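You operate a simulated robot arm through the tools that you are given. There is no shell and no other tool.

You are at the controls of a simulated robot arm. One attempt, no reset.

## Task
Clamp the beige block cast, sand off its rough patch and run the flat gauge across.
Fine: tighten the clamp screw before sanding; sanding block back; the gauge goes all the way after the sanding. Set down upright: sanding block. What is to be rubbed or washed off counts as gone when no trace of it is left.

Only the result counts: the job must be done as asked and must still hold three seconds after the hand-in. Knocking over, shifting, dropping, spilling or breaking anything else fails it.

## Robot
A 7-joint arm with a two-finger parallel gripper, fixed in place. Base frame: the origin is at the foot of the arm, x ahead of it, y to its left, z up; the work surface is at about z = 0.8. Readings come in m, degrees, newtons and seconds.
With the tool pointing down near the work surface it reaches from about 0.4 to 0.76 m from the base axis. Its first joint turns from -143.0 to 143.0 degrees. Payload 3 kg.
Tool frame: the origin (TCP) lies between the finger pads and is the grasp point; the fingertips stand 0.03 m ahead of it; z points along the fingers, y is the line along which they close. The gripper opens to 0.11 m. The fingers are 0.02 m wide and 0.01 m thick; the gripper's body (0.048 by 0.112 m) begins 0.055 m behind the TCP.
Orientation is that of the tool frame in the base frame, as a unit quaternion [x, y, z, w]. With the fingers straight down and closing along the base's y, the tool's x points along the base's -x, its y along +y and its z along -z.

## Interface
- The arm moves only by the tool send_rows. Its argument "moves" is one flat list of numbers, 7 for each row, row after row: the shift along the base's x, y, z in units of 40 mm (1.0 is 40 mm), then the turn, a rotation vector about the base's x, y, z in units of 8 degrees (1.0 is 8 degrees), then the closure, from 0 (fully open) to 1 (shut). In form: [dx, dy, dz, rx, ry, rz, grip, dx, dy, dz, rx, ry, rz, grip, ...]. A call has 1 to 20 rows; each row shifts and turns the commanded pose from where the row before left it. A call with a number of a shift or a turn outside -1 to 1 is refused whole. A row lasts 0.2 s, in which the tool goes at most 0.05 m and 8.6 degrees; a call with a longer step from one row to the next is refused whole, and so is a gripper value outside its range. A pose out of reach is approached as far as the arm can. The call stops where the force on the tool passes 40 N (or 10 N more than at its start, if that is more) or the arm is blocked; 0.2 s more then pass. The fingers move at their own pace (about 0.108 m/s each) and stop on an object; they squeeze with about 41 N. The grip force told is the motor's: it shows also when the fingers shut on nothing. Time passes only in rows, and 0.2 s behind the last, so rows that do not move let the fingers close. The reply holds the time, the measured pose of the TCP, the force on the tool along the base axes, the opening and the grip force, in the units named above and with some noise, with the torque about the TCP (base axes, N m) and any sound that the robot's microphone picked up.
- Cameras (640 x 400 px; columns grow to the right, rows downward): "scene" is fixed at [0.0521, -0.6503, 1.6033]; the picture's right is [0.49, -0.87, 0.00], its down [-0.47, -0.26, -0.84] and it looks along [0.73, 0.41, -0.54] (base axes); focal length 330 px, centre (320, 200). "wrist" rides on the gripper at [0.072, 0.017, -0.103] in the tool frame; the picture's right is [-0.23, 0.97, 0.00], its down [-0.76, -0.18, -0.62] and it looks along [-0.61, -0.14, 0.78] (tool axes); focal length 222 px, centre (320, 200). There is no depth. A picture from a camera that has moved, and an enlarged one, comes with that camera's place and axes in the base frame and with its lens.
- snapshot(camera): a new picture of that camera. No time passes.
- slide_trunk(by): slides the trunk up (or, below 0, down) by that many m; the arm rides with it, the base frame stays. It gives what a move gives, with no picture.
- close_up(camera, box): a new picture of the part [left, top, right, bottom] of that camera's present view, enlarged. No time passes.
- sign_off(): hands the job in; it is judged then, once.

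Nothing tells you positions but the pictures and the camera data. Unless the task says otherwise, let go and move clear before handing in.

The tools are called after "Call:" by a JSON object that holds its "op" and its "data". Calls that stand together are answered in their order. send_rows: Moves the arm, as the interface text tells. Its arguments: {"type":"object","properties":{"moves":{"type":"array"}},"required":["moves"]} The other tools are called the same way: slide_trunk (by) slides the trunk up or down; snapshot (camera) takes a picture; close_up (camera, box) takes an enlarged picture of a part of a camera's view; sign_off () hands the job in.

At the start:

```text
clock: 0.0
tcp_pos: [0.7321, -0.205, 1.1502]
tool_rot: [0.0, 1.0, 0.0, 0.001]
wrist_force: [0.8, 0.4, 0.0]
ft_torque: [-0.01, -0.01, -0.01]
finger_gap: 0.11
finger_force: 0.1
trunk travel left (down, up): [-0.689, 0.201]
```

scene: 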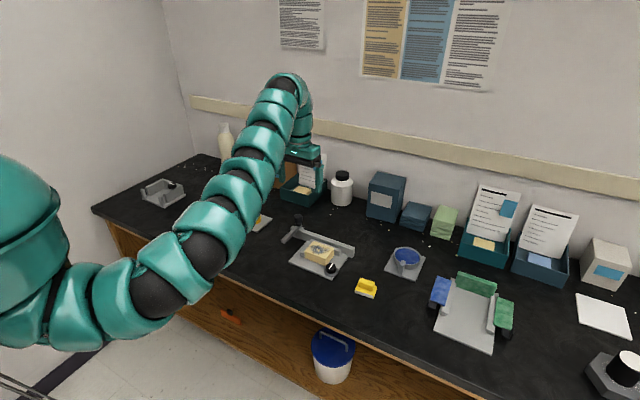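
wrist: 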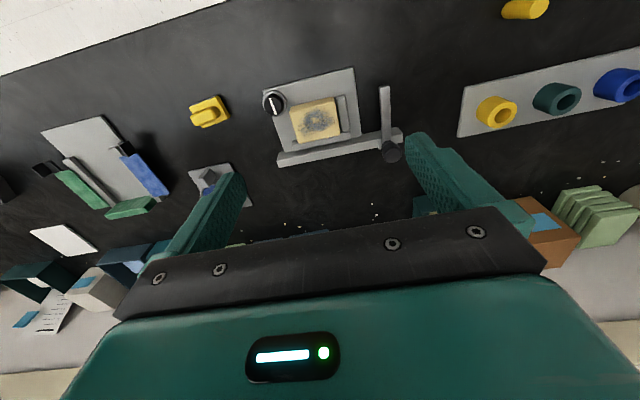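

I see a bench with a clamp plate holding a beige block with a dark rough patch, a yellow thing nearby (perhaps the sanding block), and other fixtures. First I look closer at everything.

Call:
{"op": "close_up", "data": {"camera": "scene", "box": [240, 190, 400, 310]}}

Call:
{"op": "close_up", "data": {"camera": "wrist", "box": [180, 50, 420, 200]}}

Call:
{"op": "close_up", "data": {"camera": "scene", "box": [360, 170, 640, 370]}}

Call:
{"op": "close_up", "data": {"camera": "wrist", "box": [0, 80, 260, 340]}}

Call:
{"op": "close_up", "data": {"camera": "wrist", "box": [420, 0, 640, 260]}}

Call:
{"op": "close_up", "data": {"camera": "scene", "box": [120, 110, 360, 260]}}

```text
3.33 times, centred on (320, 250) of scene
camera zoom: at [0.0521, -0.6503, 1.6033], right [0.49, -0.87, 0.0], down [-0.47, -0.26, -0.84], along [0.73, 0.41, -0.54], focal length 1100 px, centre (320, 33)
```

zoom: 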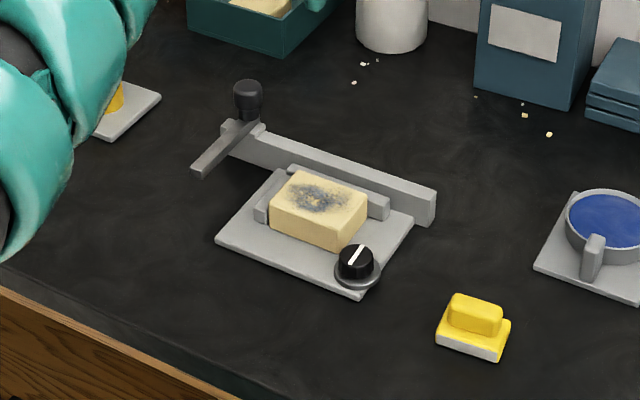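

```text
2.67 times, centred on (300, 125) of wrist
camera zoom: at [0.6594, -0.1891, 1.2549], right [0.23, 0.97, 0.0], down [0.76, -0.18, 0.62], along [0.61, -0.14, -0.78], focal length 592 px, centre (373, 400)
```

zoom: 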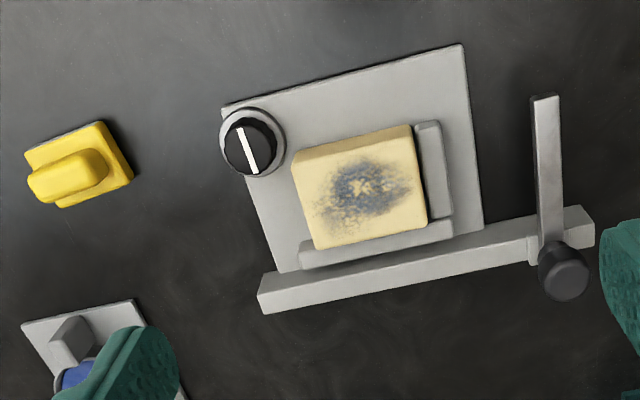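

```text
2.00 times, centred on (500, 270) of scene
camera zoom: at [0.0521, -0.6503, 1.6033], right [0.49, -0.87, 0.0], down [-0.47, -0.26, -0.84], along [0.73, 0.41, -0.54], focal length 660 px, centre (-40, 60)
```

zoom: 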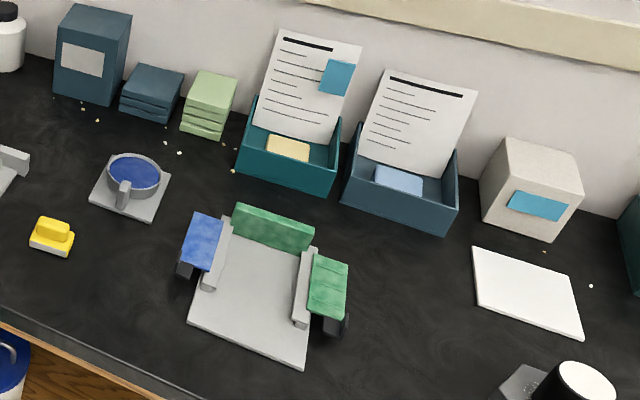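

```text
1.54 times, centred on (130, 210) of wrist
camera zoom: at [0.6594, -0.1891, 1.2549], right [0.23, 0.97, 0.0], down [0.76, -0.18, 0.62], along [0.61, -0.14, -0.78], focal length 342 px, centre (612, 185)
```

zoom: 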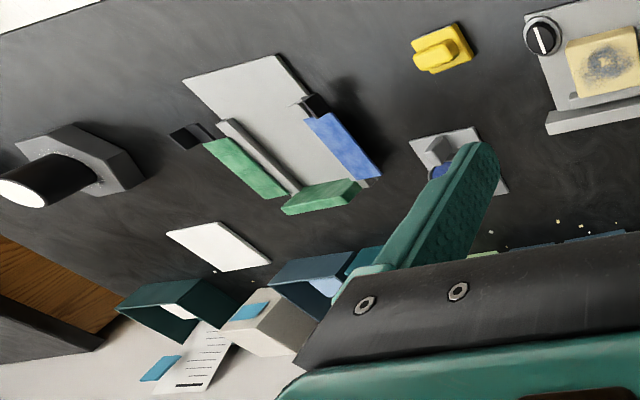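

```text
1.54 times, centred on (530, 130) of wrist
camera zoom: at [0.6594, -0.1891, 1.2549], right [0.23, 0.97, 0.0], down [0.76, -0.18, 0.62], along [0.61, -0.14, -0.78], focal length 342 px, centre (-3, 308)
```

zoom: 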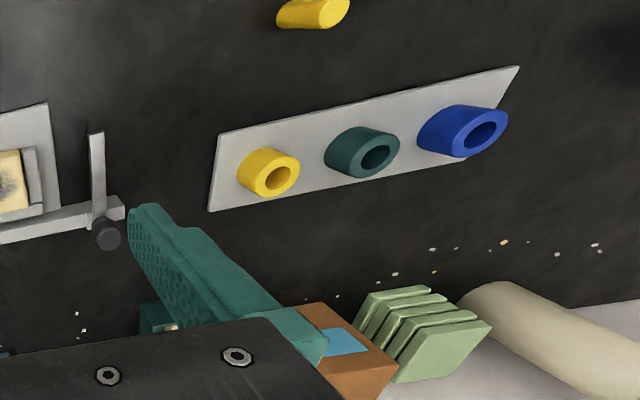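

```text
2.67 times, centred on (240, 185) of scene
camera zoom: at [0.0521, -0.6503, 1.6033], right [0.49, -0.87, 0.0], down [-0.47, -0.26, -0.84], along [0.73, 0.41, -0.54], focal length 880 px, centre (533, 240)
```

zoom: 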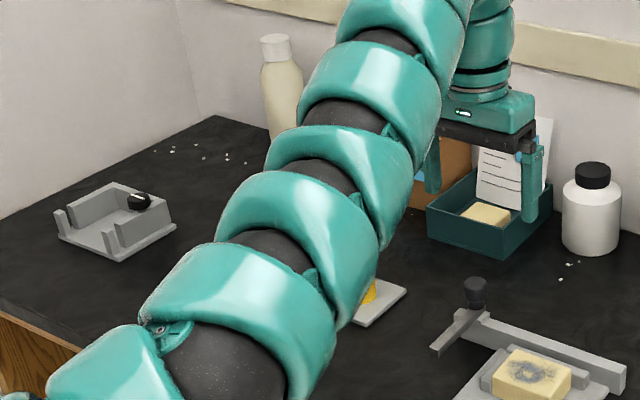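

The clamp plate is lined up with the base axes at roughly x 0.73–0.86, y -0.31–-0.145. The clamp knob is near (0.753,-0.292), the yellow sanding block near (0.745,-0.424) and the gauge handle near (0.853,-0.11). That is a long reach, so I test how far the arm goes while still high up.

Call:
{"op": "send_rows", "data": {"moves": [0.5, -0.7, 0, 0, 0, 0, 0, 0.5, -0.7, 0, 0, 0, 0, 0, 0.5, -0.7, 0, 0, 0, 0, 0, 0.5, 0, 0, 0, 0, 0, 0, 0.5, 0, 0, 0, 0, 0, 0, 0, 0, 0, 0, 0, 0, 0]}}

```text
clock: 1.4
tcp_pos: [0.7859, -0.2786, 1.1513]
tool_rot: [0.0, 1.0, 0.0, 0.0]
wrist_force: [0.4, 0.5, -1.2]
ft_torque: [-0.01, 0.01, 0.04]
finger_gap: 0.11
finger_force: 0.1
out of reach, approached as far as the arm can: row 3, 4, 5
trunk travel left (down, up): [-0.689, 0.201]
```

Reach tops out at about 0.834 m radius here. I probe whether a different height relative to the trunk gives more reach.

Call:
{"op": "send_rows", "data": {"moves": [0, 0, 1, 0, 0, 0, 0, 0, 0, 1, 0, 0, 0, 0, 0.5, 0, 0, 0, 0, 0, 0, 0, 0, 0, 0, 0, 0, 0]}}

Call:
{"op": "send_rows", "data": {"moves": [0, 0, -1, 0, 0, 0, 0, 0, 0, -1, 0, 0, 0, 0, 0, 0, -1, 0, 0, 0, 0, 0, 0, -1, 0, 0, 0, 0, 0.5, 0, 0, 0, 0, 0, 0, 0, 0, 0, 0, 0, 0, 0]}}

```text
clock: 2.4
tcp_pos: [0.7781, -0.2762, 1.1851]
tool_rot: [-0.001, 1.0, 0.0, 0.001]
wrist_force: [1.2, 0.5, 0.1]
ft_torque: [-0.01, -0.02, -0.02]
finger_gap: 0.1099
finger_force: 0.1
out of reach, approached as far as the arm can: row 1, 2, 3
trunk travel left (down, up): [-0.689, 0.201]
```

```text
clock: 3.8
tcp_pos: [0.7986, -0.278, 1.0257]
tool_rot: [0.0, 1.0, 0.0, 0.0]
wrist_force: [-0.3, 0.6, 0.7]
ft_torque: [0.03, -0.02, 0.01]
finger_gap: 0.1101
finger_force: 0.1
trunk travel left (down, up): [-0.689, 0.201]
```

Call:
{"op": "send_rows", "data": {"moves": [1, 0, 0, 0, 0, 0, 0, 1, 0, 0, 0, 0, 0, 0, 0, 0, 0, 0, 0, 0, 0]}}

Call:
{"op": "send_rows", "data": {"moves": [0, 0, -1, 0, 0, 0, 0, 0.5, 0, -1, 0, 0, 0, 0, 0.5, 0, 0, 0, 0, 0, 0, 0, 0, 0, 0, 0, 0, 0]}}

Call:
{"op": "snapshot", "data": {"camera": "wrist"}}

Call:
{"op": "snapshot", "data": {"camera": "scene"}}

```text
clock: 4.6
tcp_pos: [0.7988, -0.2771, 1.0262]
tool_rot: [0.0, 1.0, 0.0, 0.0]
wrist_force: [0.1, -0.6, 0.6]
ft_torque: [0.02, 0.02, -0.01]
finger_gap: 0.1101
finger_force: 0.0
out of reach, approached as far as the arm can: row 1, 2
trunk travel left (down, up): [-0.689, 0.201]
```

```text
clock: 5.6
tcp_pos: [0.8001, -0.2766, 0.9662]
tool_rot: [0.0, 1.0, 0.0, 0.0]
wrist_force: [-0.4, 0.4, -0.2]
ft_torque: [0.03, -0.01, 0.04]
finger_gap: 0.1101
finger_force: 0.0
out of reach, approached as far as the arm can: row 2, 3
trunk travel left (down, up): [-0.689, 0.201]
```

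```text
taken
camera wrist: at [0.7269, -0.2594, 1.0704], right [0.23, 0.97, 0.0], down [0.76, -0.18, 0.62], along [0.61, -0.14, -0.78], focal length 222 px, centre (320, 200)
```

wrist: 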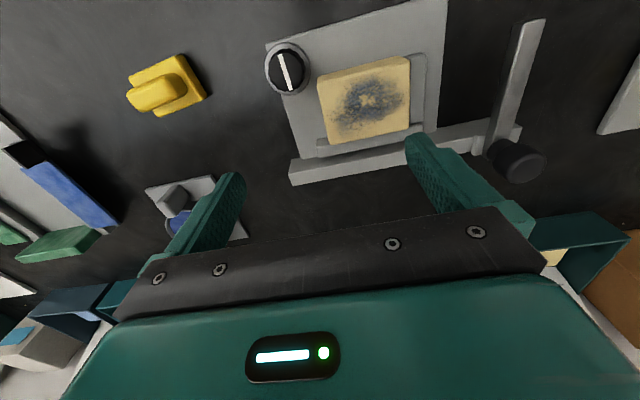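

```text
taken
```

scene: 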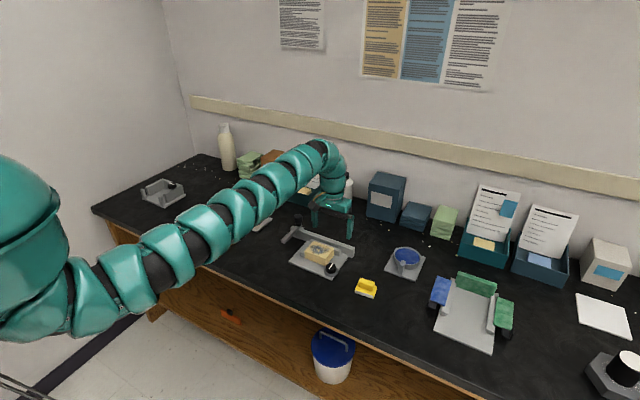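

The knob is well within reach. I back off a little to get a close wrist view of the knob and sanding block.

Call:
{"op": "send_rows", "data": {"moves": [-1, -0.4, 0.2, 0, 0, 0, 0, -1, -0.4, 0, 0, 0, 0, 0, -0.5, -0.4, 0, 0, 0, 0, 0, 0, 0, 0, 0, 0, 0, 0]}}

Call:
{"op": "snapshot", "data": {"camera": "wrist"}}

Call:
{"op": "close_up", "data": {"camera": "wrist", "box": [60, 60, 320, 220]}}

Call:
{"op": "close_up", "data": {"camera": "wrist", "box": [300, 60, 560, 220]}}

Call:
{"op": "close_up", "data": {"camera": "scene", "box": [270, 215, 390, 305]}}

```text
clock: 6.6
tcp_pos: [0.7003, -0.3205, 0.9754]
tool_rot: [-0.001, 1.0, -0.002, -0.001]
wrist_force: [0.8, 0.4, -0.2]
ft_torque: [-0.05, 0.04, -0.02]
finger_gap: 0.1098
finger_force: 0.0
trunk travel left (down, up): [-0.689, 0.201]
```

```text
taken
camera wrist: at [0.6281, -0.3042, 1.0788], right [0.23, 0.97, 0.0], down [0.76, -0.18, 0.62], along [0.61, -0.14, -0.78], focal length 222 px, centre (320, 200)
```

wrist: 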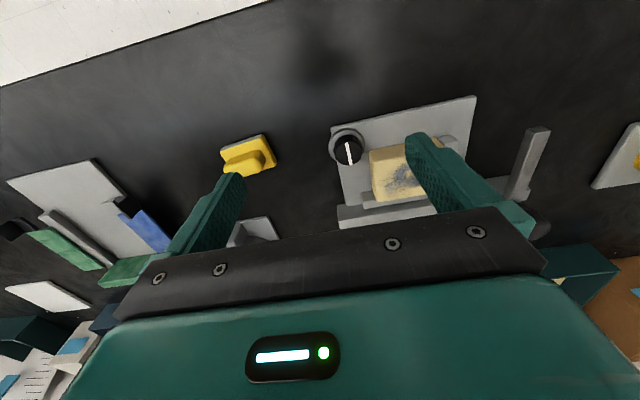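

```text
2.46 times, centred on (190, 140) of wrist
camera zoom: at [0.6281, -0.3042, 1.0788], right [0.23, 0.97, 0.0], down [0.76, -0.18, 0.62], along [0.61, -0.14, -0.78], focal length 547 px, centre (640, 348)
```

zoom: 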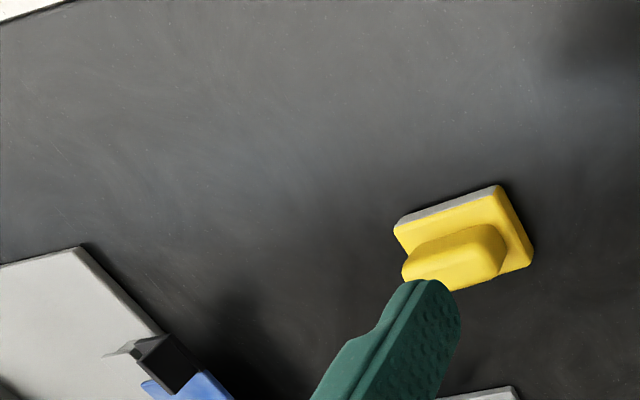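

```text
2.46 times, centred on (430, 140) of wrist
camera zoom: at [0.6281, -0.3042, 1.0788], right [0.23, 0.97, 0.0], down [0.76, -0.18, 0.62], along [0.61, -0.14, -0.78], focal length 547 px, centre (49, 348)
```

zoom: 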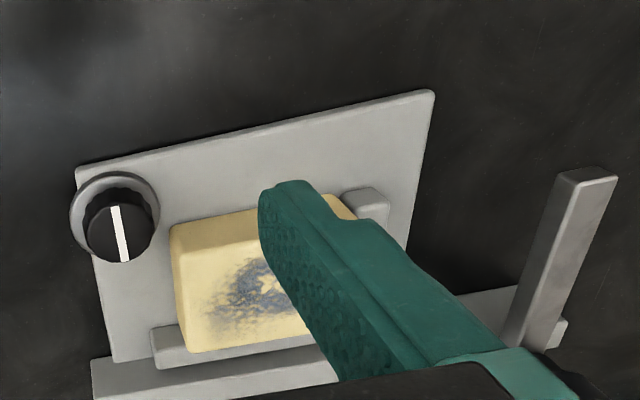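

```text
4.44 times, centred on (330, 260) of scene
camera zoom: at [0.0521, -0.6503, 1.6033], right [0.49, -0.87, 0.0], down [-0.47, -0.26, -0.84], along [0.73, 0.41, -0.54], focal length 1467 px, centre (276, -67)
```

zoom: 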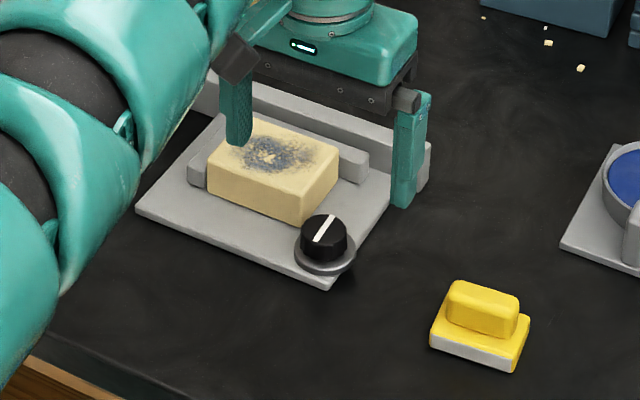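

The knob is at about (0.754,-0.296), with its top near z 0.842. I turn the tool 90° so the fingers close along x, clear of the block, and hover above the knob half open.

Call:
{"op": "send_rows", "data": {"moves": [0.112, 0.051, 0, 0, 0, 0.9375, 0.45, 0.112, 0.051, 0, 0, 0, 0.9375, 0.45, 0.112, 0.051, 0, 0, 0, 0.9375, 0.45, 0.112, 0.051, 0, 0, 0, 0.9375, 0.45, 0.112, 0.051, 0, 0, 0, 0.9375, 0.45, 0.112, 0.051, 0, 0, 0, 0.9375, 0.45, 0.112, 0.051, 0, 0, 0, 0.9375, 0.45, 0.112, 0.051, 0, 0, 0, 0.9375, 0.45, 0.112, 0.051, 0, 0, 0, 0.9375, 0.45, 0.112, 0.051, 0, 0, 0, 0.9375, 0.45, 0.112, 0.051, 0, 0, 0, 0.9375, 0.45, 0.112, 0.051, 0, 0, 0, 0.9375, 0.45, 0, 0, 0, 0, 0, 0, 0.45]}}

Call:
{"op": "snapshot", "data": {"camera": "wrist"}}

Call:
{"op": "close_up", "data": {"camera": "scene", "box": [270, 200, 390, 300]}}

```text
clock: 9.4
tcp_pos: [0.7536, -0.2993, 0.9761]
tool_rot: [0.708, -0.707, 0.0, -0.001]
wrist_force: [-0.2, 0.4, 0.6]
ft_torque: [0.02, 0.02, -0.02]
finger_gap: 0.0605
finger_force: 0.0
trunk travel left (down, up): [-0.689, 0.201]
```

```text
taken
camera wrist: at [0.7368, -0.3726, 1.0792], right [-0.97, 0.23, 0.0], down [0.18, 0.76, 0.62], along [0.14, 0.61, -0.78], focal length 222 px, centre (320, 200)
```

wrist: 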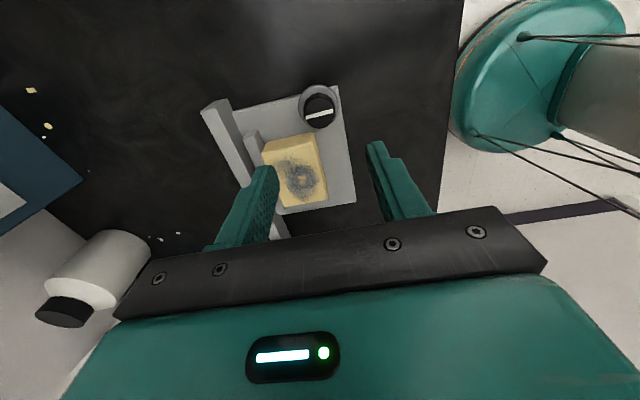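

```text
4.00 times, centred on (330, 250) of scene
camera zoom: at [0.0521, -0.6503, 1.6033], right [0.49, -0.87, 0.0], down [-0.47, -0.26, -0.84], along [0.73, 0.41, -0.54], focal length 1320 px, centre (280, 0)
```

zoom: 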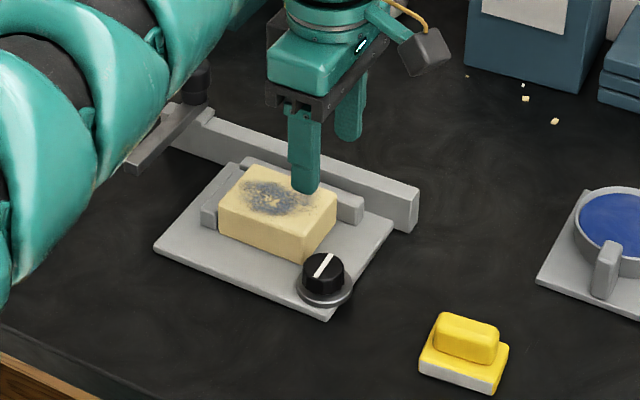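

The tool is centred over the knob, so I descend around it.

Call:
{"op": "send_rows", "data": {"moves": [0, 0, -0.8, 0, 0, 0, 0.45, 0, 0, -0.8, 0, 0, 0, 0.45, 0, 0, -0.7, 0, 0, 0, 0.45, 0, 0, -0.4, 0, 0, 0, 0.45, 0, 0, -0.35, 0, 0, 0, 0.45]}}

Call:
{"op": "snapshot", "data": {"camera": "wrist"}}

Call:
{"op": "close_up", "data": {"camera": "scene", "box": [270, 200, 390, 300]}}

```text
clock: 10.6
tcp_pos: [0.7543, -0.2991, 0.8532]
tool_rot: [-0.707, 0.707, 0.0, 0.001]
wrist_force: [0.6, -0.6, -0.2]
ft_torque: [0.02, -0.01, 0.03]
finger_gap: 0.0605
finger_force: 0.1
trunk travel left (down, up): [-0.689, 0.201]
```

```text
taken
camera wrist: at [0.7371, -0.3728, 0.9569], right [-0.97, 0.23, 0.0], down [0.18, 0.76, 0.62], along [0.14, 0.61, -0.78], focal length 222 px, centre (320, 200)
```

wrist: 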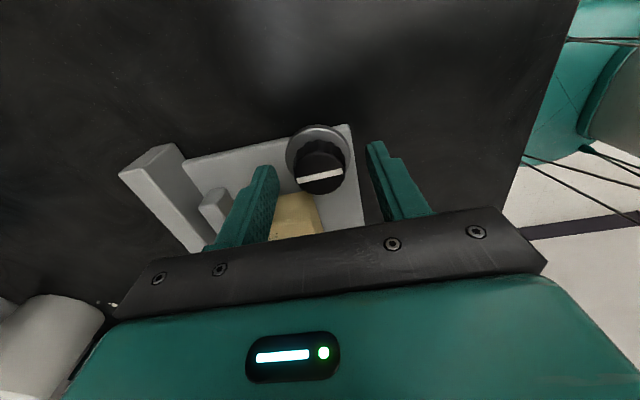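

```text
4.00 times, centred on (330, 250) of scene
camera zoom: at [0.0521, -0.6503, 1.6033], right [0.49, -0.87, 0.0], down [-0.47, -0.26, -0.84], along [0.73, 0.41, -0.54], focal length 1320 px, centre (280, 0)
```

zoom: 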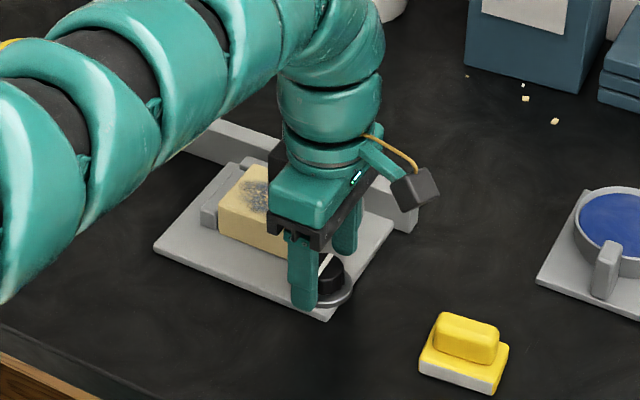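

The knob sits between the fingers. I close on it.

Call:
{"op": "send_rows", "data": {"moves": [0, 0, 0, 0, 0, 0, 1, 0, 0, 0, 0, 0, 0, 1, 0, 0, 0, 0, 0, 0, 1]}}

```text
clock: 11.4
tcp_pos: [0.7542, -0.2994, 0.8539]
tool_rot: [0.707, -0.707, 0.001, 0.0]
wrist_force: [9.7, -0.9, 4.6]
ft_torque: [-0.06, -0.38, -0.01]
finger_gap: 0.0349
finger_force: 45.2
trunk travel left (down, up): [-0.689, 0.201]
```

Gripped, with the knob about 35 mm across. I turn clockwise and watch the torque.

Call:
{"op": "send_rows", "data": {"moves": [0.02, 0, 0, 0, 0, -0.5, 1, 0, 0, 0, 0, 0, -0.5, 1, 0, 0, 0, 0, 0, -0.5, 1, 0, 0, 0, 0, 0, -0.5, 1]}}

Call:
{"op": "close_up", "data": {"camera": "wrist", "box": [180, 80, 440, 240]}}

```text
clock: 12.4
tcp_pos: [0.7544, -0.2999, 0.8539]
tool_rot: [-0.601, 0.799, 0.0, 0.0]
wrist_force: [12.4, -3.0, 14.0]
ft_torque: [-0.43, -0.14, -0.02]
finger_gap: 0.0346
finger_force: 45.2
trunk travel left (down, up): [-0.689, 0.201]
```

```text
2.46 times, centred on (310, 160) of wrist
camera zoom: at [0.718, -0.365, 0.9575], right [-0.87, 0.49, 0.0], down [0.38, 0.68, 0.62], along [0.3, 0.54, -0.78], focal length 547 px, centre (345, 298)
```

zoom: 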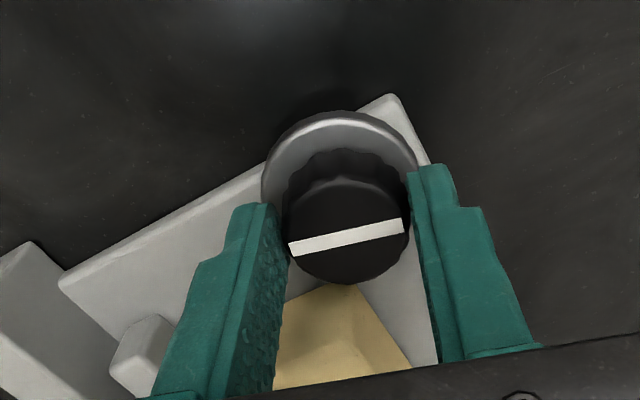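

It turns freely with the fingers. I continue.

Call:
{"op": "send_rows", "data": {"moves": [0, 0, 0, 0, 0, -0.7, 1, 0, 0, 0, 0, 0, -0.7, 1, 0, 0, 0, 0, 0, -0.7, 1, 0, 0, 0, 0, 0, -0.7, 1]}}

Call:
{"op": "close_up", "data": {"camera": "wrist", "box": [180, 80, 440, 240]}}

```text
clock: 13.4
tcp_pos: [0.754, -0.2988, 0.8541]
tool_rot: [-0.434, 0.901, 0.0, 0.0]
wrist_force: [6.8, -1.6, 14.1]
ft_torque: [0.15, -0.04, 0.03]
finger_gap: 0.0351
finger_force: 45.2
trunk travel left (down, up): [-0.689, 0.201]
```

```text
2.46 times, centred on (310, 160) of wrist
camera zoom: at [0.6955, -0.346, 0.9574], right [-0.62, 0.78, 0.0], down [0.61, 0.49, 0.62], along [0.49, 0.39, -0.78], focal length 547 px, centre (345, 298)
```

zoom: 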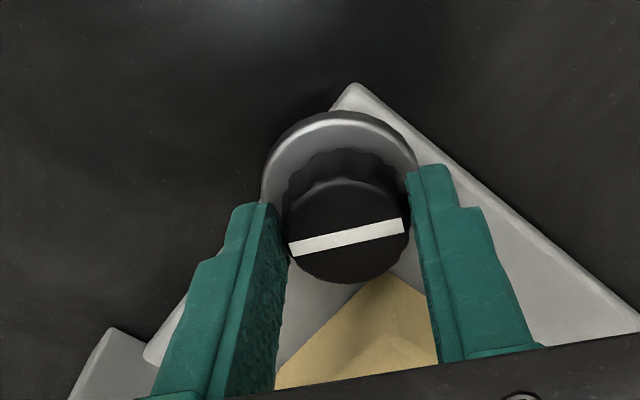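

Call:
{"op": "send_rows", "data": {"moves": [0, 0, 0, 0, 0, -0.7, 1, 0, 0, 0, 0, 0, -0.7, 1, 0, 0, 0, 0, 0, -0.7, 1, 0, 0, 0, 0, 0, -0.7, 1]}}

Call:
{"op": "close_up", "data": {"camera": "wrist", "box": [180, 80, 440, 240]}}

Call:
{"op": "close_up", "data": {"camera": "scene", "box": [270, 200, 390, 300]}}

```text
clock: 14.4
tcp_pos: [0.7531, -0.2984, 0.8539]
tool_rot: [-0.251, 0.968, 0.0, 0.001]
wrist_force: [-0.7, 0.8, 8.7]
ft_torque: [0.38, -0.11, -0.01]
finger_gap: 0.0349
finger_force: 45.0
trunk travel left (down, up): [-0.689, 0.201]
```

```text
2.46 times, centred on (310, 160) of wrist
camera zoom: at [0.682, -0.3199, 0.9574], right [-0.28, 0.96, 0.0], down [0.75, 0.22, 0.62], along [0.6, 0.17, -0.78], focal length 547 px, centre (345, 298)
```

zoom: 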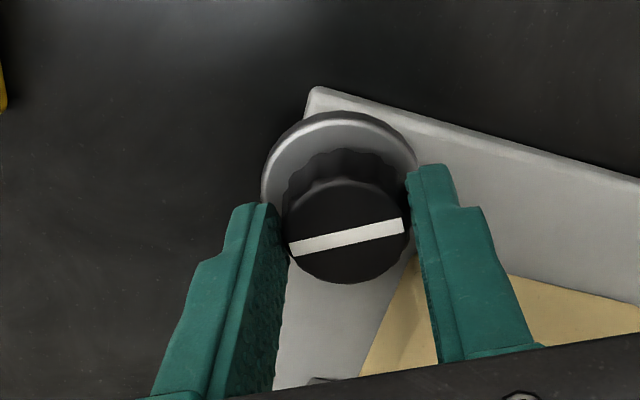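

```text
4.00 times, centred on (330, 250) of scene
camera zoom: at [0.0521, -0.6503, 1.6033], right [0.49, -0.87, 0.0], down [-0.47, -0.26, -0.84], along [0.73, 0.41, -0.54], focal length 1320 px, centre (280, 0)
```

zoom: 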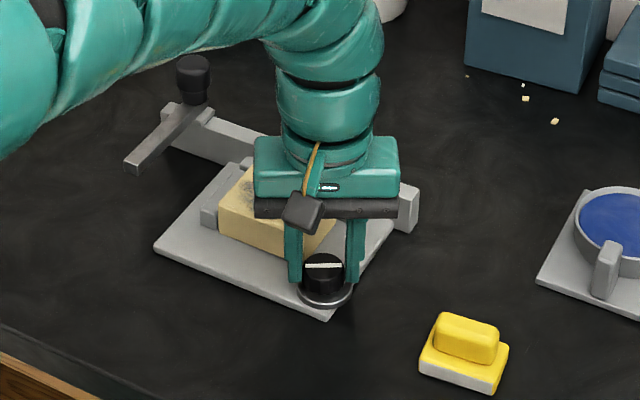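

Call:
{"op": "send_rows", "data": {"moves": [0, 0, 0, 0, 0, -0.7, 1, 0, 0, 0, 0, 0, -0.7, 1, 0, 0, 0, 0, 0, -0.7, 1, 0, 0, 0, 0, 0, -0.7, 1]}}

Call:
{"op": "close_up", "data": {"camera": "wrist", "box": [180, 80, 440, 240]}}

```text
clock: 15.4
tcp_pos: [0.7532, -0.2981, 0.8535]
tool_rot: [-0.059, 0.998, 0.0, 0.0]
wrist_force: [-5.3, 7.0, 7.7]
ft_torque: [0.25, -0.02, 0.03]
finger_gap: 0.0347
finger_force: 45.0
trunk travel left (down, up): [-0.689, 0.201]
```

```text
2.46 times, centred on (310, 160) of wrist
camera zoom: at [0.6794, -0.2905, 0.9574], right [0.11, 0.99, 0.0], down [0.78, -0.09, 0.62], along [0.62, -0.07, -0.78], focal length 547 px, centre (345, 298)
```

zoom: 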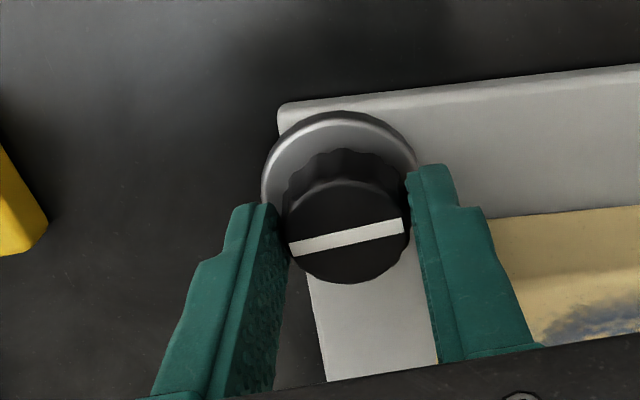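

No stop yet after about 83°. The finger is near the block, so I release, lift, rotate back and regrasp.

Call:
{"op": "send_rows", "data": {"moves": [0, 0, 0, 0, 0, 0, 0.45, 0, 0, 0, 0, 0, 0, 0.45, 0, 0, 0.8, 0, 0, 0, 0.45, 0, 0, 0.8, 0, 0, 0, 0.45]}}

Call:
{"op": "close_up", "data": {"camera": "scene", "box": [270, 200, 390, 300]}}

Call:
{"op": "snapshot", "data": {"camera": "wrist"}}

```text
clock: 16.4
tcp_pos: [0.7555, -0.2988, 0.9184]
tool_rot: [-0.059, 0.998, 0.0, -0.001]
wrist_force: [-0.1, 0.3, 0.7]
ft_torque: [0.01, 0.01, 0.0]
finger_gap: 0.0607
finger_force: 0.0
trunk travel left (down, up): [-0.689, 0.201]
```

```text
4.00 times, centred on (330, 250) of scene
camera zoom: at [0.0521, -0.6503, 1.6033], right [0.49, -0.87, 0.0], down [-0.47, -0.26, -0.84], along [0.73, 0.41, -0.54], focal length 1320 px, centre (280, 0)
```

zoom: 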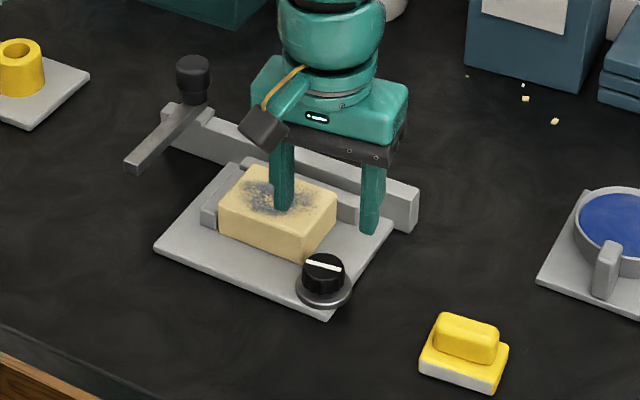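

```text
taken
camera wrist: at [0.6808, -0.2916, 1.0217], right [0.11, 0.99, 0.0], down [0.78, -0.09, 0.62], along [0.62, -0.07, -0.78], focal length 222 px, centre (320, 200)
```

wrist: 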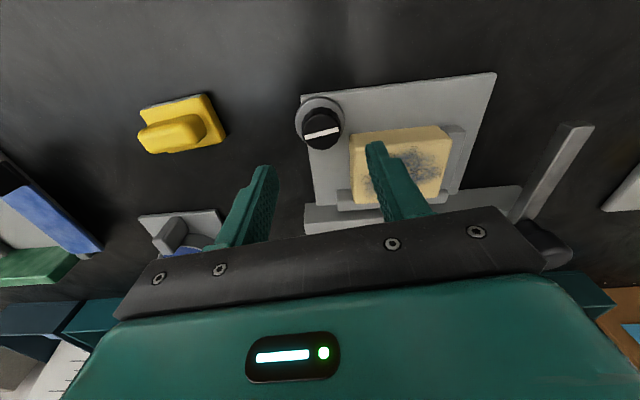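

Call:
{"op": "send_rows", "data": {"moves": [0, 0, 0, 0, 0, 1, 0.45, 0, 0, 0, 0, 0, 1, 0.45, 0, 0, 0, 0, 0, 1, 0.45, 0, 0, 0, 0, 0, 1, 0.45, 0, 0, 0, 0, 0, 1, 0.45, 0, 0, 0, 0, 0, 1, 0.45, 0, 0, 0, 0, 0, 1, 0.45, 0, 0, 0, 0, 0, 1, 0.45, 0, 0, 0, 0, 0, 1, 0.45, 0, 0, 0, 0, 0, 1, 0.45, 0, 0, 0, 0, 0, 0.4, 0.45, 0, 0, 0, 0, 0, 0, 0.45]}}

Call:
{"op": "send_rows", "data": {"moves": [-0.02, 0, -0.8, 0, 0, 0, 0.45, 0, 0, -0.5, 0, 0, 0, 0.45, 0, 0, -0.3, 0, 0, 0, 0.45, 0, 0, 0, 0, 0, 0, 1, 0, 0, 0, 0, 0, 0, 1, 0, 0, 0, 0, 0, 0, 1]}}

Call:
{"op": "close_up", "data": {"camera": "wrist", "box": [180, 80, 440, 240]}}

```text
clock: 19.0
tcp_pos: [0.7543, -0.2997, 0.9168]
tool_rot: [0.708, -0.706, 0.0, -0.001]
wrist_force: [0.3, 0.4, 0.9]
ft_torque: [-0.02, -0.02, 0.0]
finger_gap: 0.0603
finger_force: 0.0
trunk travel left (down, up): [-0.689, 0.201]
```

```text
clock: 20.4
tcp_pos: [0.7554, -0.3005, 0.8538]
tool_rot: [0.707, -0.707, 0.001, -0.001]
wrist_force: [10.4, -0.6, 3.6]
ft_torque: [0.5, -0.4, -0.01]
finger_gap: 0.0345
finger_force: 44.8
trunk travel left (down, up): [-0.689, 0.201]
```

```text
2.46 times, centred on (310, 160) of wrist
camera zoom: at [0.7376, -0.3729, 0.9571], right [-0.97, 0.23, 0.0], down [0.18, 0.76, 0.62], along [0.14, 0.61, -0.78], focal length 547 px, centre (345, 298)
```

zoom: 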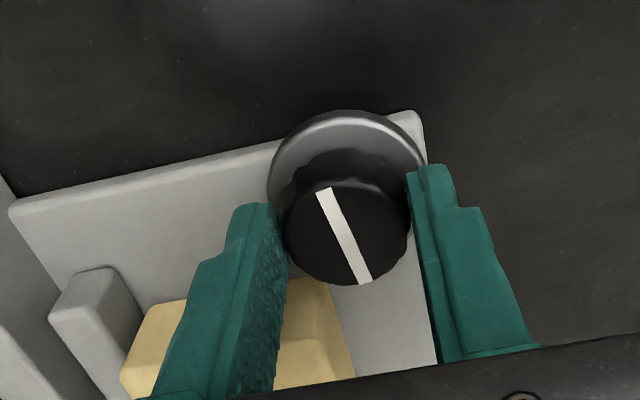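

Call:
{"op": "send_rows", "data": {"moves": [0, 0, 0, 0, 0, -0.7, 1, 0, 0, 0, 0, 0, -0.7, 1, 0, 0, 0, 0, 0, -0.7, 1, 0, 0, 0, 0, 0, -0.7, 1]}}

Call:
{"op": "close_up", "data": {"camera": "wrist", "box": [180, 80, 440, 240]}}

```text
clock: 21.4
tcp_pos: [0.7546, -0.2991, 0.8528]
tool_rot: [-0.555, 0.832, -0.001, 0.001]
wrist_force: [12.9, -1.7, 11.2]
ft_torque: [-0.23, -0.44, -0.06]
finger_gap: 0.0343
finger_force: 44.7
trunk travel left (down, up): [-0.689, 0.201]
```

```text
2.46 times, centred on (310, 160) of wrist
camera zoom: at [0.7106, -0.3606, 0.9571], right [-0.81, 0.58, 0.0], down [0.45, 0.64, 0.62], along [0.36, 0.51, -0.78], focal length 547 px, centre (345, 298)
```

zoom: 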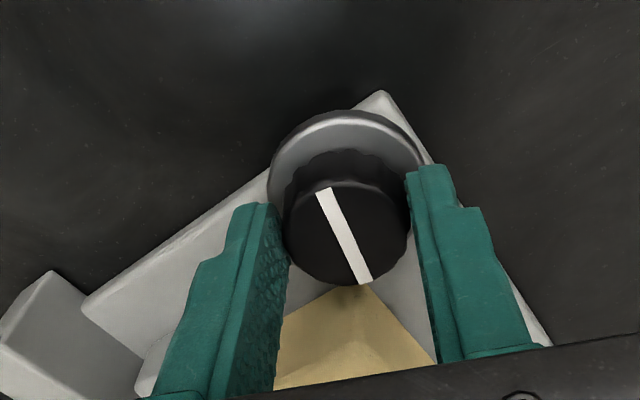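

Call:
{"op": "send_rows", "data": {"moves": [0, 0, 0, 0, 0, -0.7, 1, 0, 0, 0, 0, 0, -0.7, 1, 0, 0, 0, 0, 0, -0.7, 1, 0, 0, 0, 0, 0, -0.7, 1]}}

Call:
{"op": "send_rows", "data": {"moves": [0, 0, 0, 0, 0, -0.7, 1, 0, 0, 0, 0, 0, -0.7, 1, 0, 0, 0, 0, 0, -0.7, 1, 0, 0, 0, 0, 0, -0.7, 1]}}

Call:
{"op": "send_rows", "data": {"moves": [0, 0, 0, 0, 0, -0.7, 1, 0, 0, 0, 0, 0, -0.7, 1, 0, 0, 0, 0, 0, -0.6, 1]}}

Call:
{"op": "close_up", "data": {"camera": "wrist", "box": [180, 80, 440, 240]}}

Call:
{"op": "close_up", "data": {"camera": "scene", "box": [270, 200, 390, 300]}}

```text
clock: 22.4
tcp_pos: [0.7533, -0.2996, 0.8525]
tool_rot: [-0.384, 0.923, 0.0, -0.001]
wrist_force: [8.1, -2.4, 6.5]
ft_torque: [-0.39, 0.02, 0.62]
finger_gap: 0.0349
finger_force: 45.1
trunk travel left (down, up): [-0.689, 0.201]
```

```text
clock: 23.4
tcp_pos: [0.7526, -0.2994, 0.853]
tool_rot: [-0.198, 0.98, 0.0, -0.001]
wrist_force: [0.4, -0.8, 2.5]
ft_torque: [0.03, -0.06, 1.01]
finger_gap: 0.034
finger_force: 45.0
trunk travel left (down, up): [-0.689, 0.201]
```

```text
clock: 24.2
tcp_pos: [0.7523, -0.2983, 0.8541]
tool_rot: [-0.059, 0.998, 0.0, 0.0]
wrist_force: [-2.0, 5.8, 1.8]
ft_torque: [0.23, 0.2, 0.45]
finger_gap: 0.0349
finger_force: 44.7
trunk travel left (down, up): [-0.689, 0.201]
```

```text
2.46 times, centred on (310, 160) of wrist
camera zoom: at [0.6793, -0.2906, 0.9571], right [0.11, 0.99, 0.0], down [0.78, -0.09, 0.62], along [0.62, -0.07, -0.78], focal length 547 px, centre (345, 298)
```

zoom: 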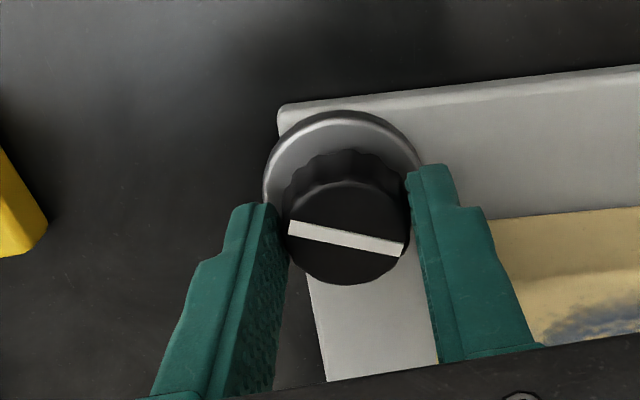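

```text
4.00 times, centred on (330, 250) of scene
camera zoom: at [0.0521, -0.6503, 1.6033], right [0.49, -0.87, 0.0], down [-0.47, -0.26, -0.84], along [0.73, 0.41, -0.54], focal length 1320 px, centre (280, 0)
```

zoom: 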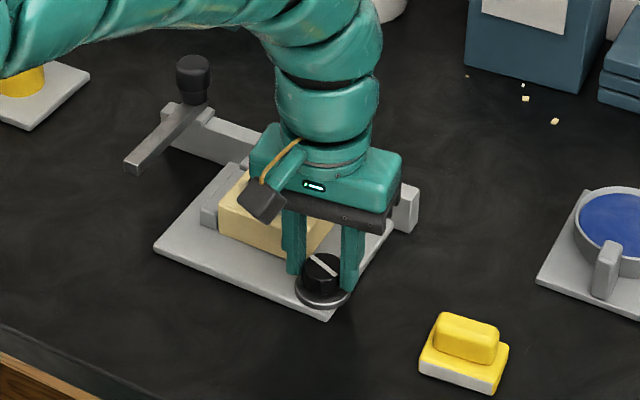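

The torque climbed to about 1 N·m and then the fingers slipped, so the clamp screw is tight against its stop. I release, lift, and go to inspect the sanding block.

Call:
{"op": "send_rows", "data": {"moves": [0, 0, 0, 0, 0, 0, 0.45, 0, 0, 0, 0, 0, 0, 0.45, 0, 0, 0.8, 0, 0, 0, 0.45, 0, 0, 0.8, 0, 0, 0, 0.45, -0.8, -0.8, 0.5, 0, 0, 0, 0.45, -0.8, -0.8, 0, 0, 0, 0, 0.45, 0, -0.6, 0, 0, 0, 0, 0.45, 0, -0.6, 0, 0, 0, 0, 0.45, 0, 0, 0, 0, 0, 0, 0.45]}}

Call:
{"op": "snapshot", "data": {"camera": "wrist"}}

Call:
{"op": "close_up", "data": {"camera": "wrist", "box": [240, 80, 400, 180]}}

Call:
{"op": "close_up", "data": {"camera": "scene", "box": [270, 200, 390, 300]}}

```text
clock: 26.2
tcp_pos: [0.6886, -0.4134, 0.9365]
tool_rot: [-0.059, 0.998, 0.001, -0.001]
wrist_force: [0.0, 1.0, 0.3]
ft_torque: [0.02, 0.01, 0.0]
finger_gap: 0.0604
finger_force: 0.0
trunk travel left (down, up): [-0.689, 0.201]
```

```text
taken
camera wrist: at [0.6146, -0.406, 1.0402], right [0.11, 0.99, 0.0], down [0.78, -0.09, 0.62], along [0.62, -0.07, -0.78], focal length 222 px, centre (320, 200)
```

wrist: 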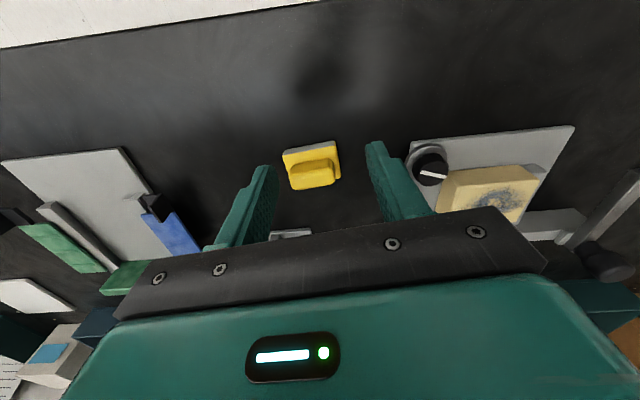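

```text
4.00 times, centred on (320, 130) of wrist
camera zoom: at [0.6146, -0.406, 1.0402], right [0.11, 0.99, 0.0], down [0.78, -0.09, 0.62], along [0.62, -0.07, -0.78], focal length 888 px, centre (320, 480)
```

zoom: 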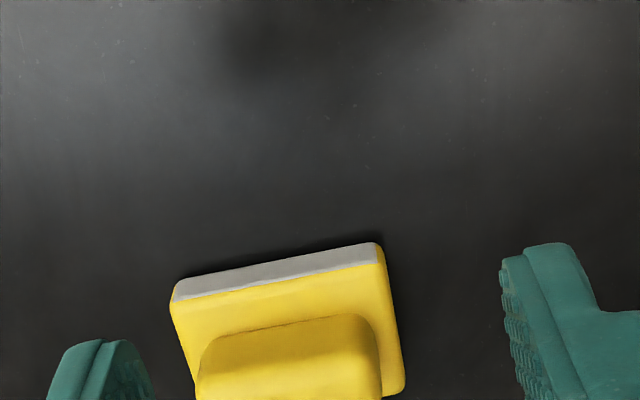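

```text
4.00 times, centred on (330, 250) of scene
camera zoom: at [0.0521, -0.6503, 1.6033], right [0.49, -0.87, 0.0], down [-0.47, -0.26, -0.84], along [0.73, 0.41, -0.54], focal length 1320 px, centre (280, 0)
```

zoom: 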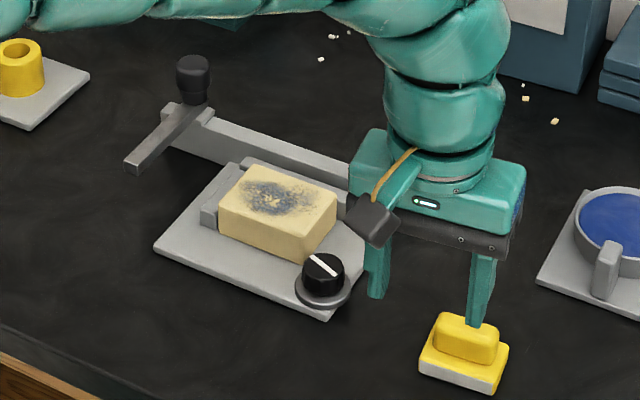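

The mark stays put after release, so the clamp holds. The sanding block is at about (0.744,-0.428) with its ridge lying about 6.5° off the y axis. I raise, turn 90° to grip across the ridge, and then lower the trunk a bit for reach.

Call:
{"op": "send_rows", "data": {"moves": [0, 0, 0.4, 0, 0, 1, 0.45, 0, 0, 0.4, 0, 0, 1, 0.45, 0, 0, 0.4, 0, 0, 1, 0.45, 0, 0, 0.4, 0, 0, 1, 0.45, 0, 0, 0.4, 0, 0, 1, 0.45, 0, 0, 0.5, 0, 0, 1, 0.45, 0, 0, 0, 0, 0, 1, 0.45, 0, 0, 0, 0, 0, 1, 0.45, 0, 0, 0, 0, 0, 1, 0.45, 0, 0, 0, 0, 0, 1, 0.45, 0, 0, 0, 0, 0, 1, 0.45, 0, 0, 0, 0, 0, 0.25, 0.45, 0, 0, 0, 0, 0, 0, 0.45]}}

Call:
{"op": "slide_trunk", "data": {"by": -0.1}}

Call:
{"op": "snapshot", "data": {"camera": "scene"}}

```text
clock: 29.0
tcp_pos: [0.6903, -0.413, 1.0371]
tool_rot: [0.748, -0.664, 0.0, 0.0]
wrist_force: [-0.2, 0.0, 0.5]
ft_torque: [0.0, 0.01, 0.0]
finger_gap: 0.0605
finger_force: 0.0
trunk travel left (down, up): [-0.689, 0.201]
```

```text
clock: 30.3
tcp_pos: [0.6899, -0.4117, 0.9375]
tool_rot: [0.748, -0.664, 0.001, 0.001]
wrist_force: [-0.5, -0.4, 0.5]
ft_torque: [0.01, -0.01, -0.01]
finger_gap: 0.0605
finger_force: 0.0
trunk travel left (down, up): [-0.589, 0.301]
```

```text
taken
```

scene: 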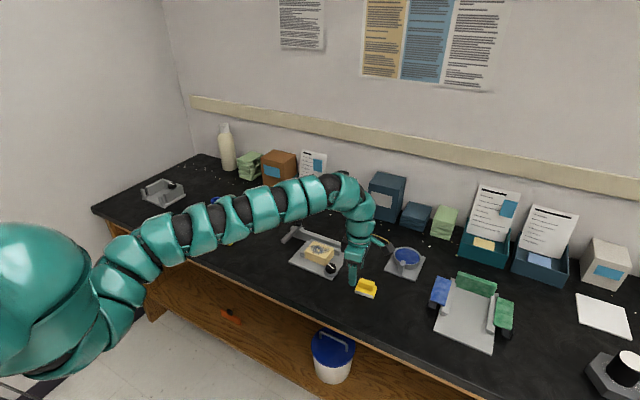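

Next I tilt 12° outward for reach and move above the sanding block.

Call:
{"op": "send_rows", "data": {"moves": [0.45, -0.15, 0, -0.5, -0.057, 0, 0.45, 0.45, -0.15, 0, -0.5, -0.057, 0, 0.45, 0.45, -0.1, -0.2, -0.5, -0.056, 0, 0.45, 0, 0, 0, 0, 0, 0, 0.45]}}

Call:
{"op": "snapshot", "data": {"camera": "wrist"}}

Call:
{"op": "close_up", "data": {"camera": "wrist", "box": [220, 100, 420, 220]}}

Call:
{"op": "close_up", "data": {"camera": "scene", "box": [310, 210, 430, 310]}}

```text
clock: 31.3
tcp_pos: [0.7442, -0.4278, 0.9292]
tool_rot: [0.744, -0.66, 0.079, 0.071]
wrist_force: [-0.4, -0.5, 0.5]
ft_torque: [-0.01, -0.01, 0.01]
finger_gap: 0.0604
finger_force: 0.0
trunk travel left (down, up): [-0.589, 0.301]
```

```text
taken
camera wrist: at [0.732, -0.4792, 1.0454], right [-0.99, 0.11, -0.05], down [0.07, 0.89, 0.45], along [0.09, 0.44, -0.89], focal length 222 px, centre (320, 200)
```

wrist: 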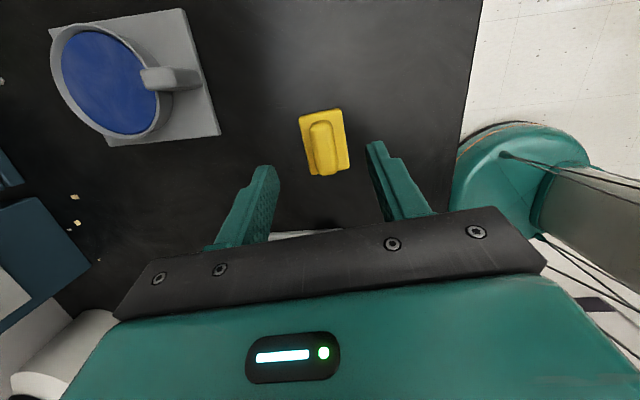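

```text
3.20 times, centred on (320, 160) of wrist
camera zoom: at [0.732, -0.4792, 1.0454], right [-0.99, 0.11, -0.05], down [0.07, 0.89, 0.45], along [0.09, 0.44, -0.89], focal length 711 px, centre (320, 328)
```

zoom: 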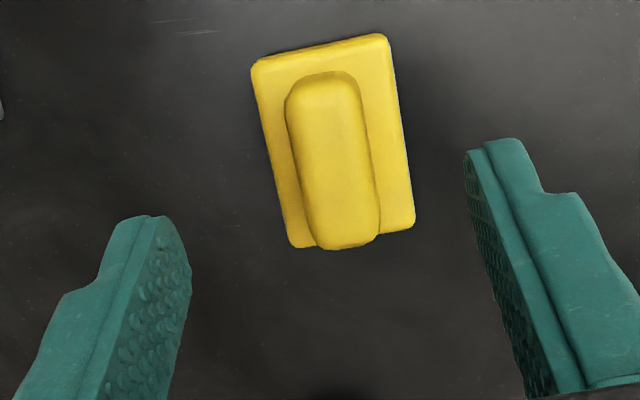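

```text
4.00 times, centred on (370, 260) of scene
camera zoom: at [0.0521, -0.6503, 1.6033], right [0.49, -0.87, 0.0], down [-0.47, -0.26, -0.84], along [0.73, 0.41, -0.54], focal length 1320 px, centre (120, -40)
```

zoom: 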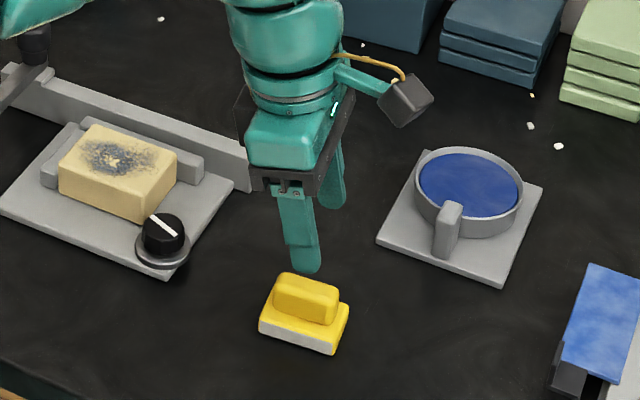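

The gripper lines up with the ridge. I descend straight onto it and check.

Call:
{"op": "send_rows", "data": {"moves": [-0.02, -0.04, -0.8, 0, 0, -0.15, 0.45, 0, 0, -0.6, 0, 0, 0, 0.45, 0, 0, -0.3, 0, 0, 0, 0.45, 0, 0, -0.2, 0, 0, 0, 0.45]}}

Call:
{"op": "close_up", "data": {"camera": "wrist", "box": [220, 100, 420, 220]}}

Call:
{"op": "close_up", "data": {"camera": "scene", "box": [330, 250, 410, 310]}}

```text
clock: 32.3
tcp_pos: [0.7424, -0.429, 0.8525]
tool_rot: [0.736, -0.669, 0.079, 0.07]
wrist_force: [0.8, 0.1, -0.5]
ft_torque: [0.03, 0.02, -0.01]
finger_gap: 0.0606
finger_force: 0.0
trunk travel left (down, up): [-0.589, 0.301]
```

```text
3.20 times, centred on (320, 160) of wrist
camera zoom: at [0.7309, -0.4805, 0.9693], right [-0.99, 0.13, -0.05], down [0.09, 0.89, 0.45], along [0.1, 0.44, -0.89], focal length 711 px, centre (320, 328)
```

zoom: 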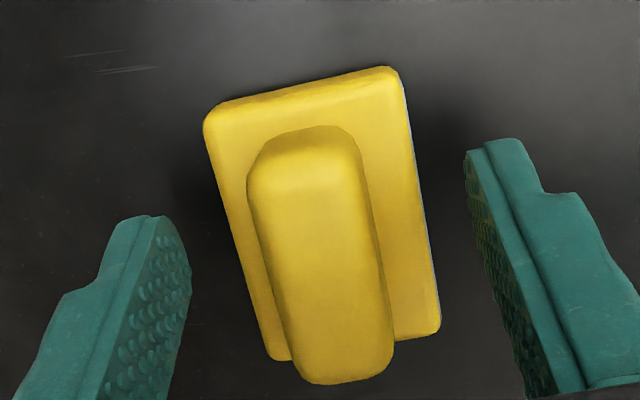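

```text
6.67 times, centred on (370, 280) of scene
camera zoom: at [0.0521, -0.6503, 1.6033], right [0.49, -0.87, 0.0], down [-0.47, -0.26, -0.84], along [0.73, 0.41, -0.54], focal length 2201 px, centre (-13, -333)
```

zoom: 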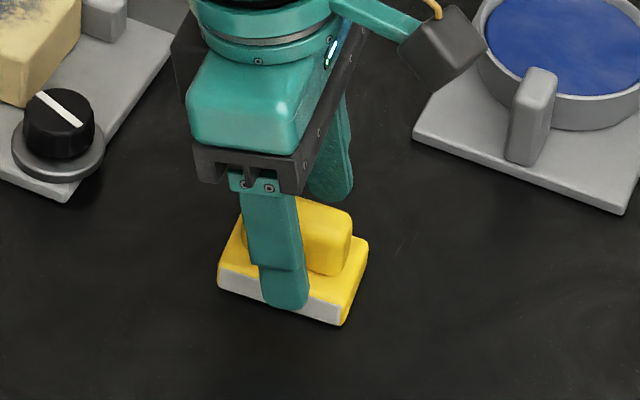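

Call:
{"op": "send_rows", "data": {"moves": [0, 0, 0, 0, 0, 0, 0.7, 0, 0, 0, 0, 0, 0, 1, 0, 0, 0, 0, 0, 0, 1, 0, 0, 0, 0, 0, 0, 1]}}

Call:
{"op": "close_up", "data": {"camera": "wrist", "box": [220, 100, 420, 220]}}

Call:
{"op": "close_up", "data": {"camera": "scene", "box": [330, 250, 410, 310]}}

```text
clock: 33.3
tcp_pos: [0.7427, -0.4297, 0.853]
tool_rot: [0.737, -0.667, 0.076, 0.071]
wrist_force: [-1.2, 0.6, 0.8]
ft_torque: [0.0, 0.06, 0.01]
finger_gap: 0.0211
finger_force: 40.9
trunk travel left (down, up): [-0.589, 0.301]
```

```text
3.20 times, centred on (320, 160) of wrist
camera zoom: at [0.731, -0.4803, 0.9695], right [-0.99, 0.13, -0.05], down [0.09, 0.89, 0.45], along [0.1, 0.44, -0.89], focal length 711 px, centre (320, 328)
```

zoom: 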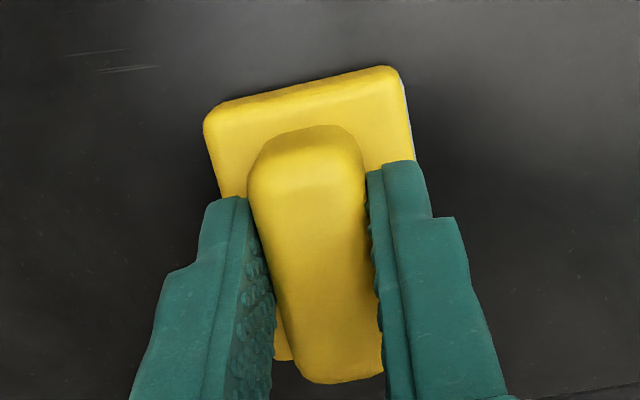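

```text
6.67 times, centred on (370, 280) of scene
camera zoom: at [0.0521, -0.6503, 1.6033], right [0.49, -0.87, 0.0], down [-0.47, -0.26, -0.84], along [0.73, 0.41, -0.54], focal length 2201 px, centre (-13, -333)
```

zoom: 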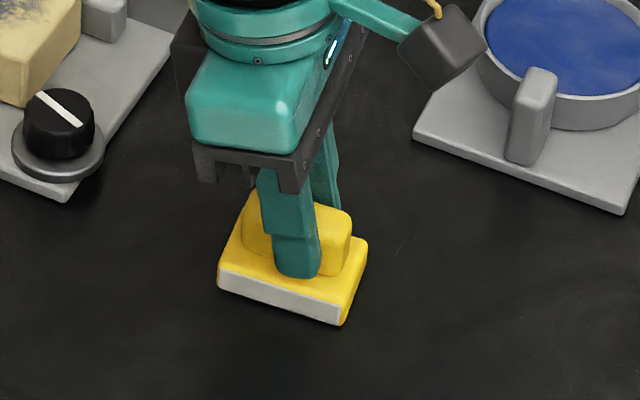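

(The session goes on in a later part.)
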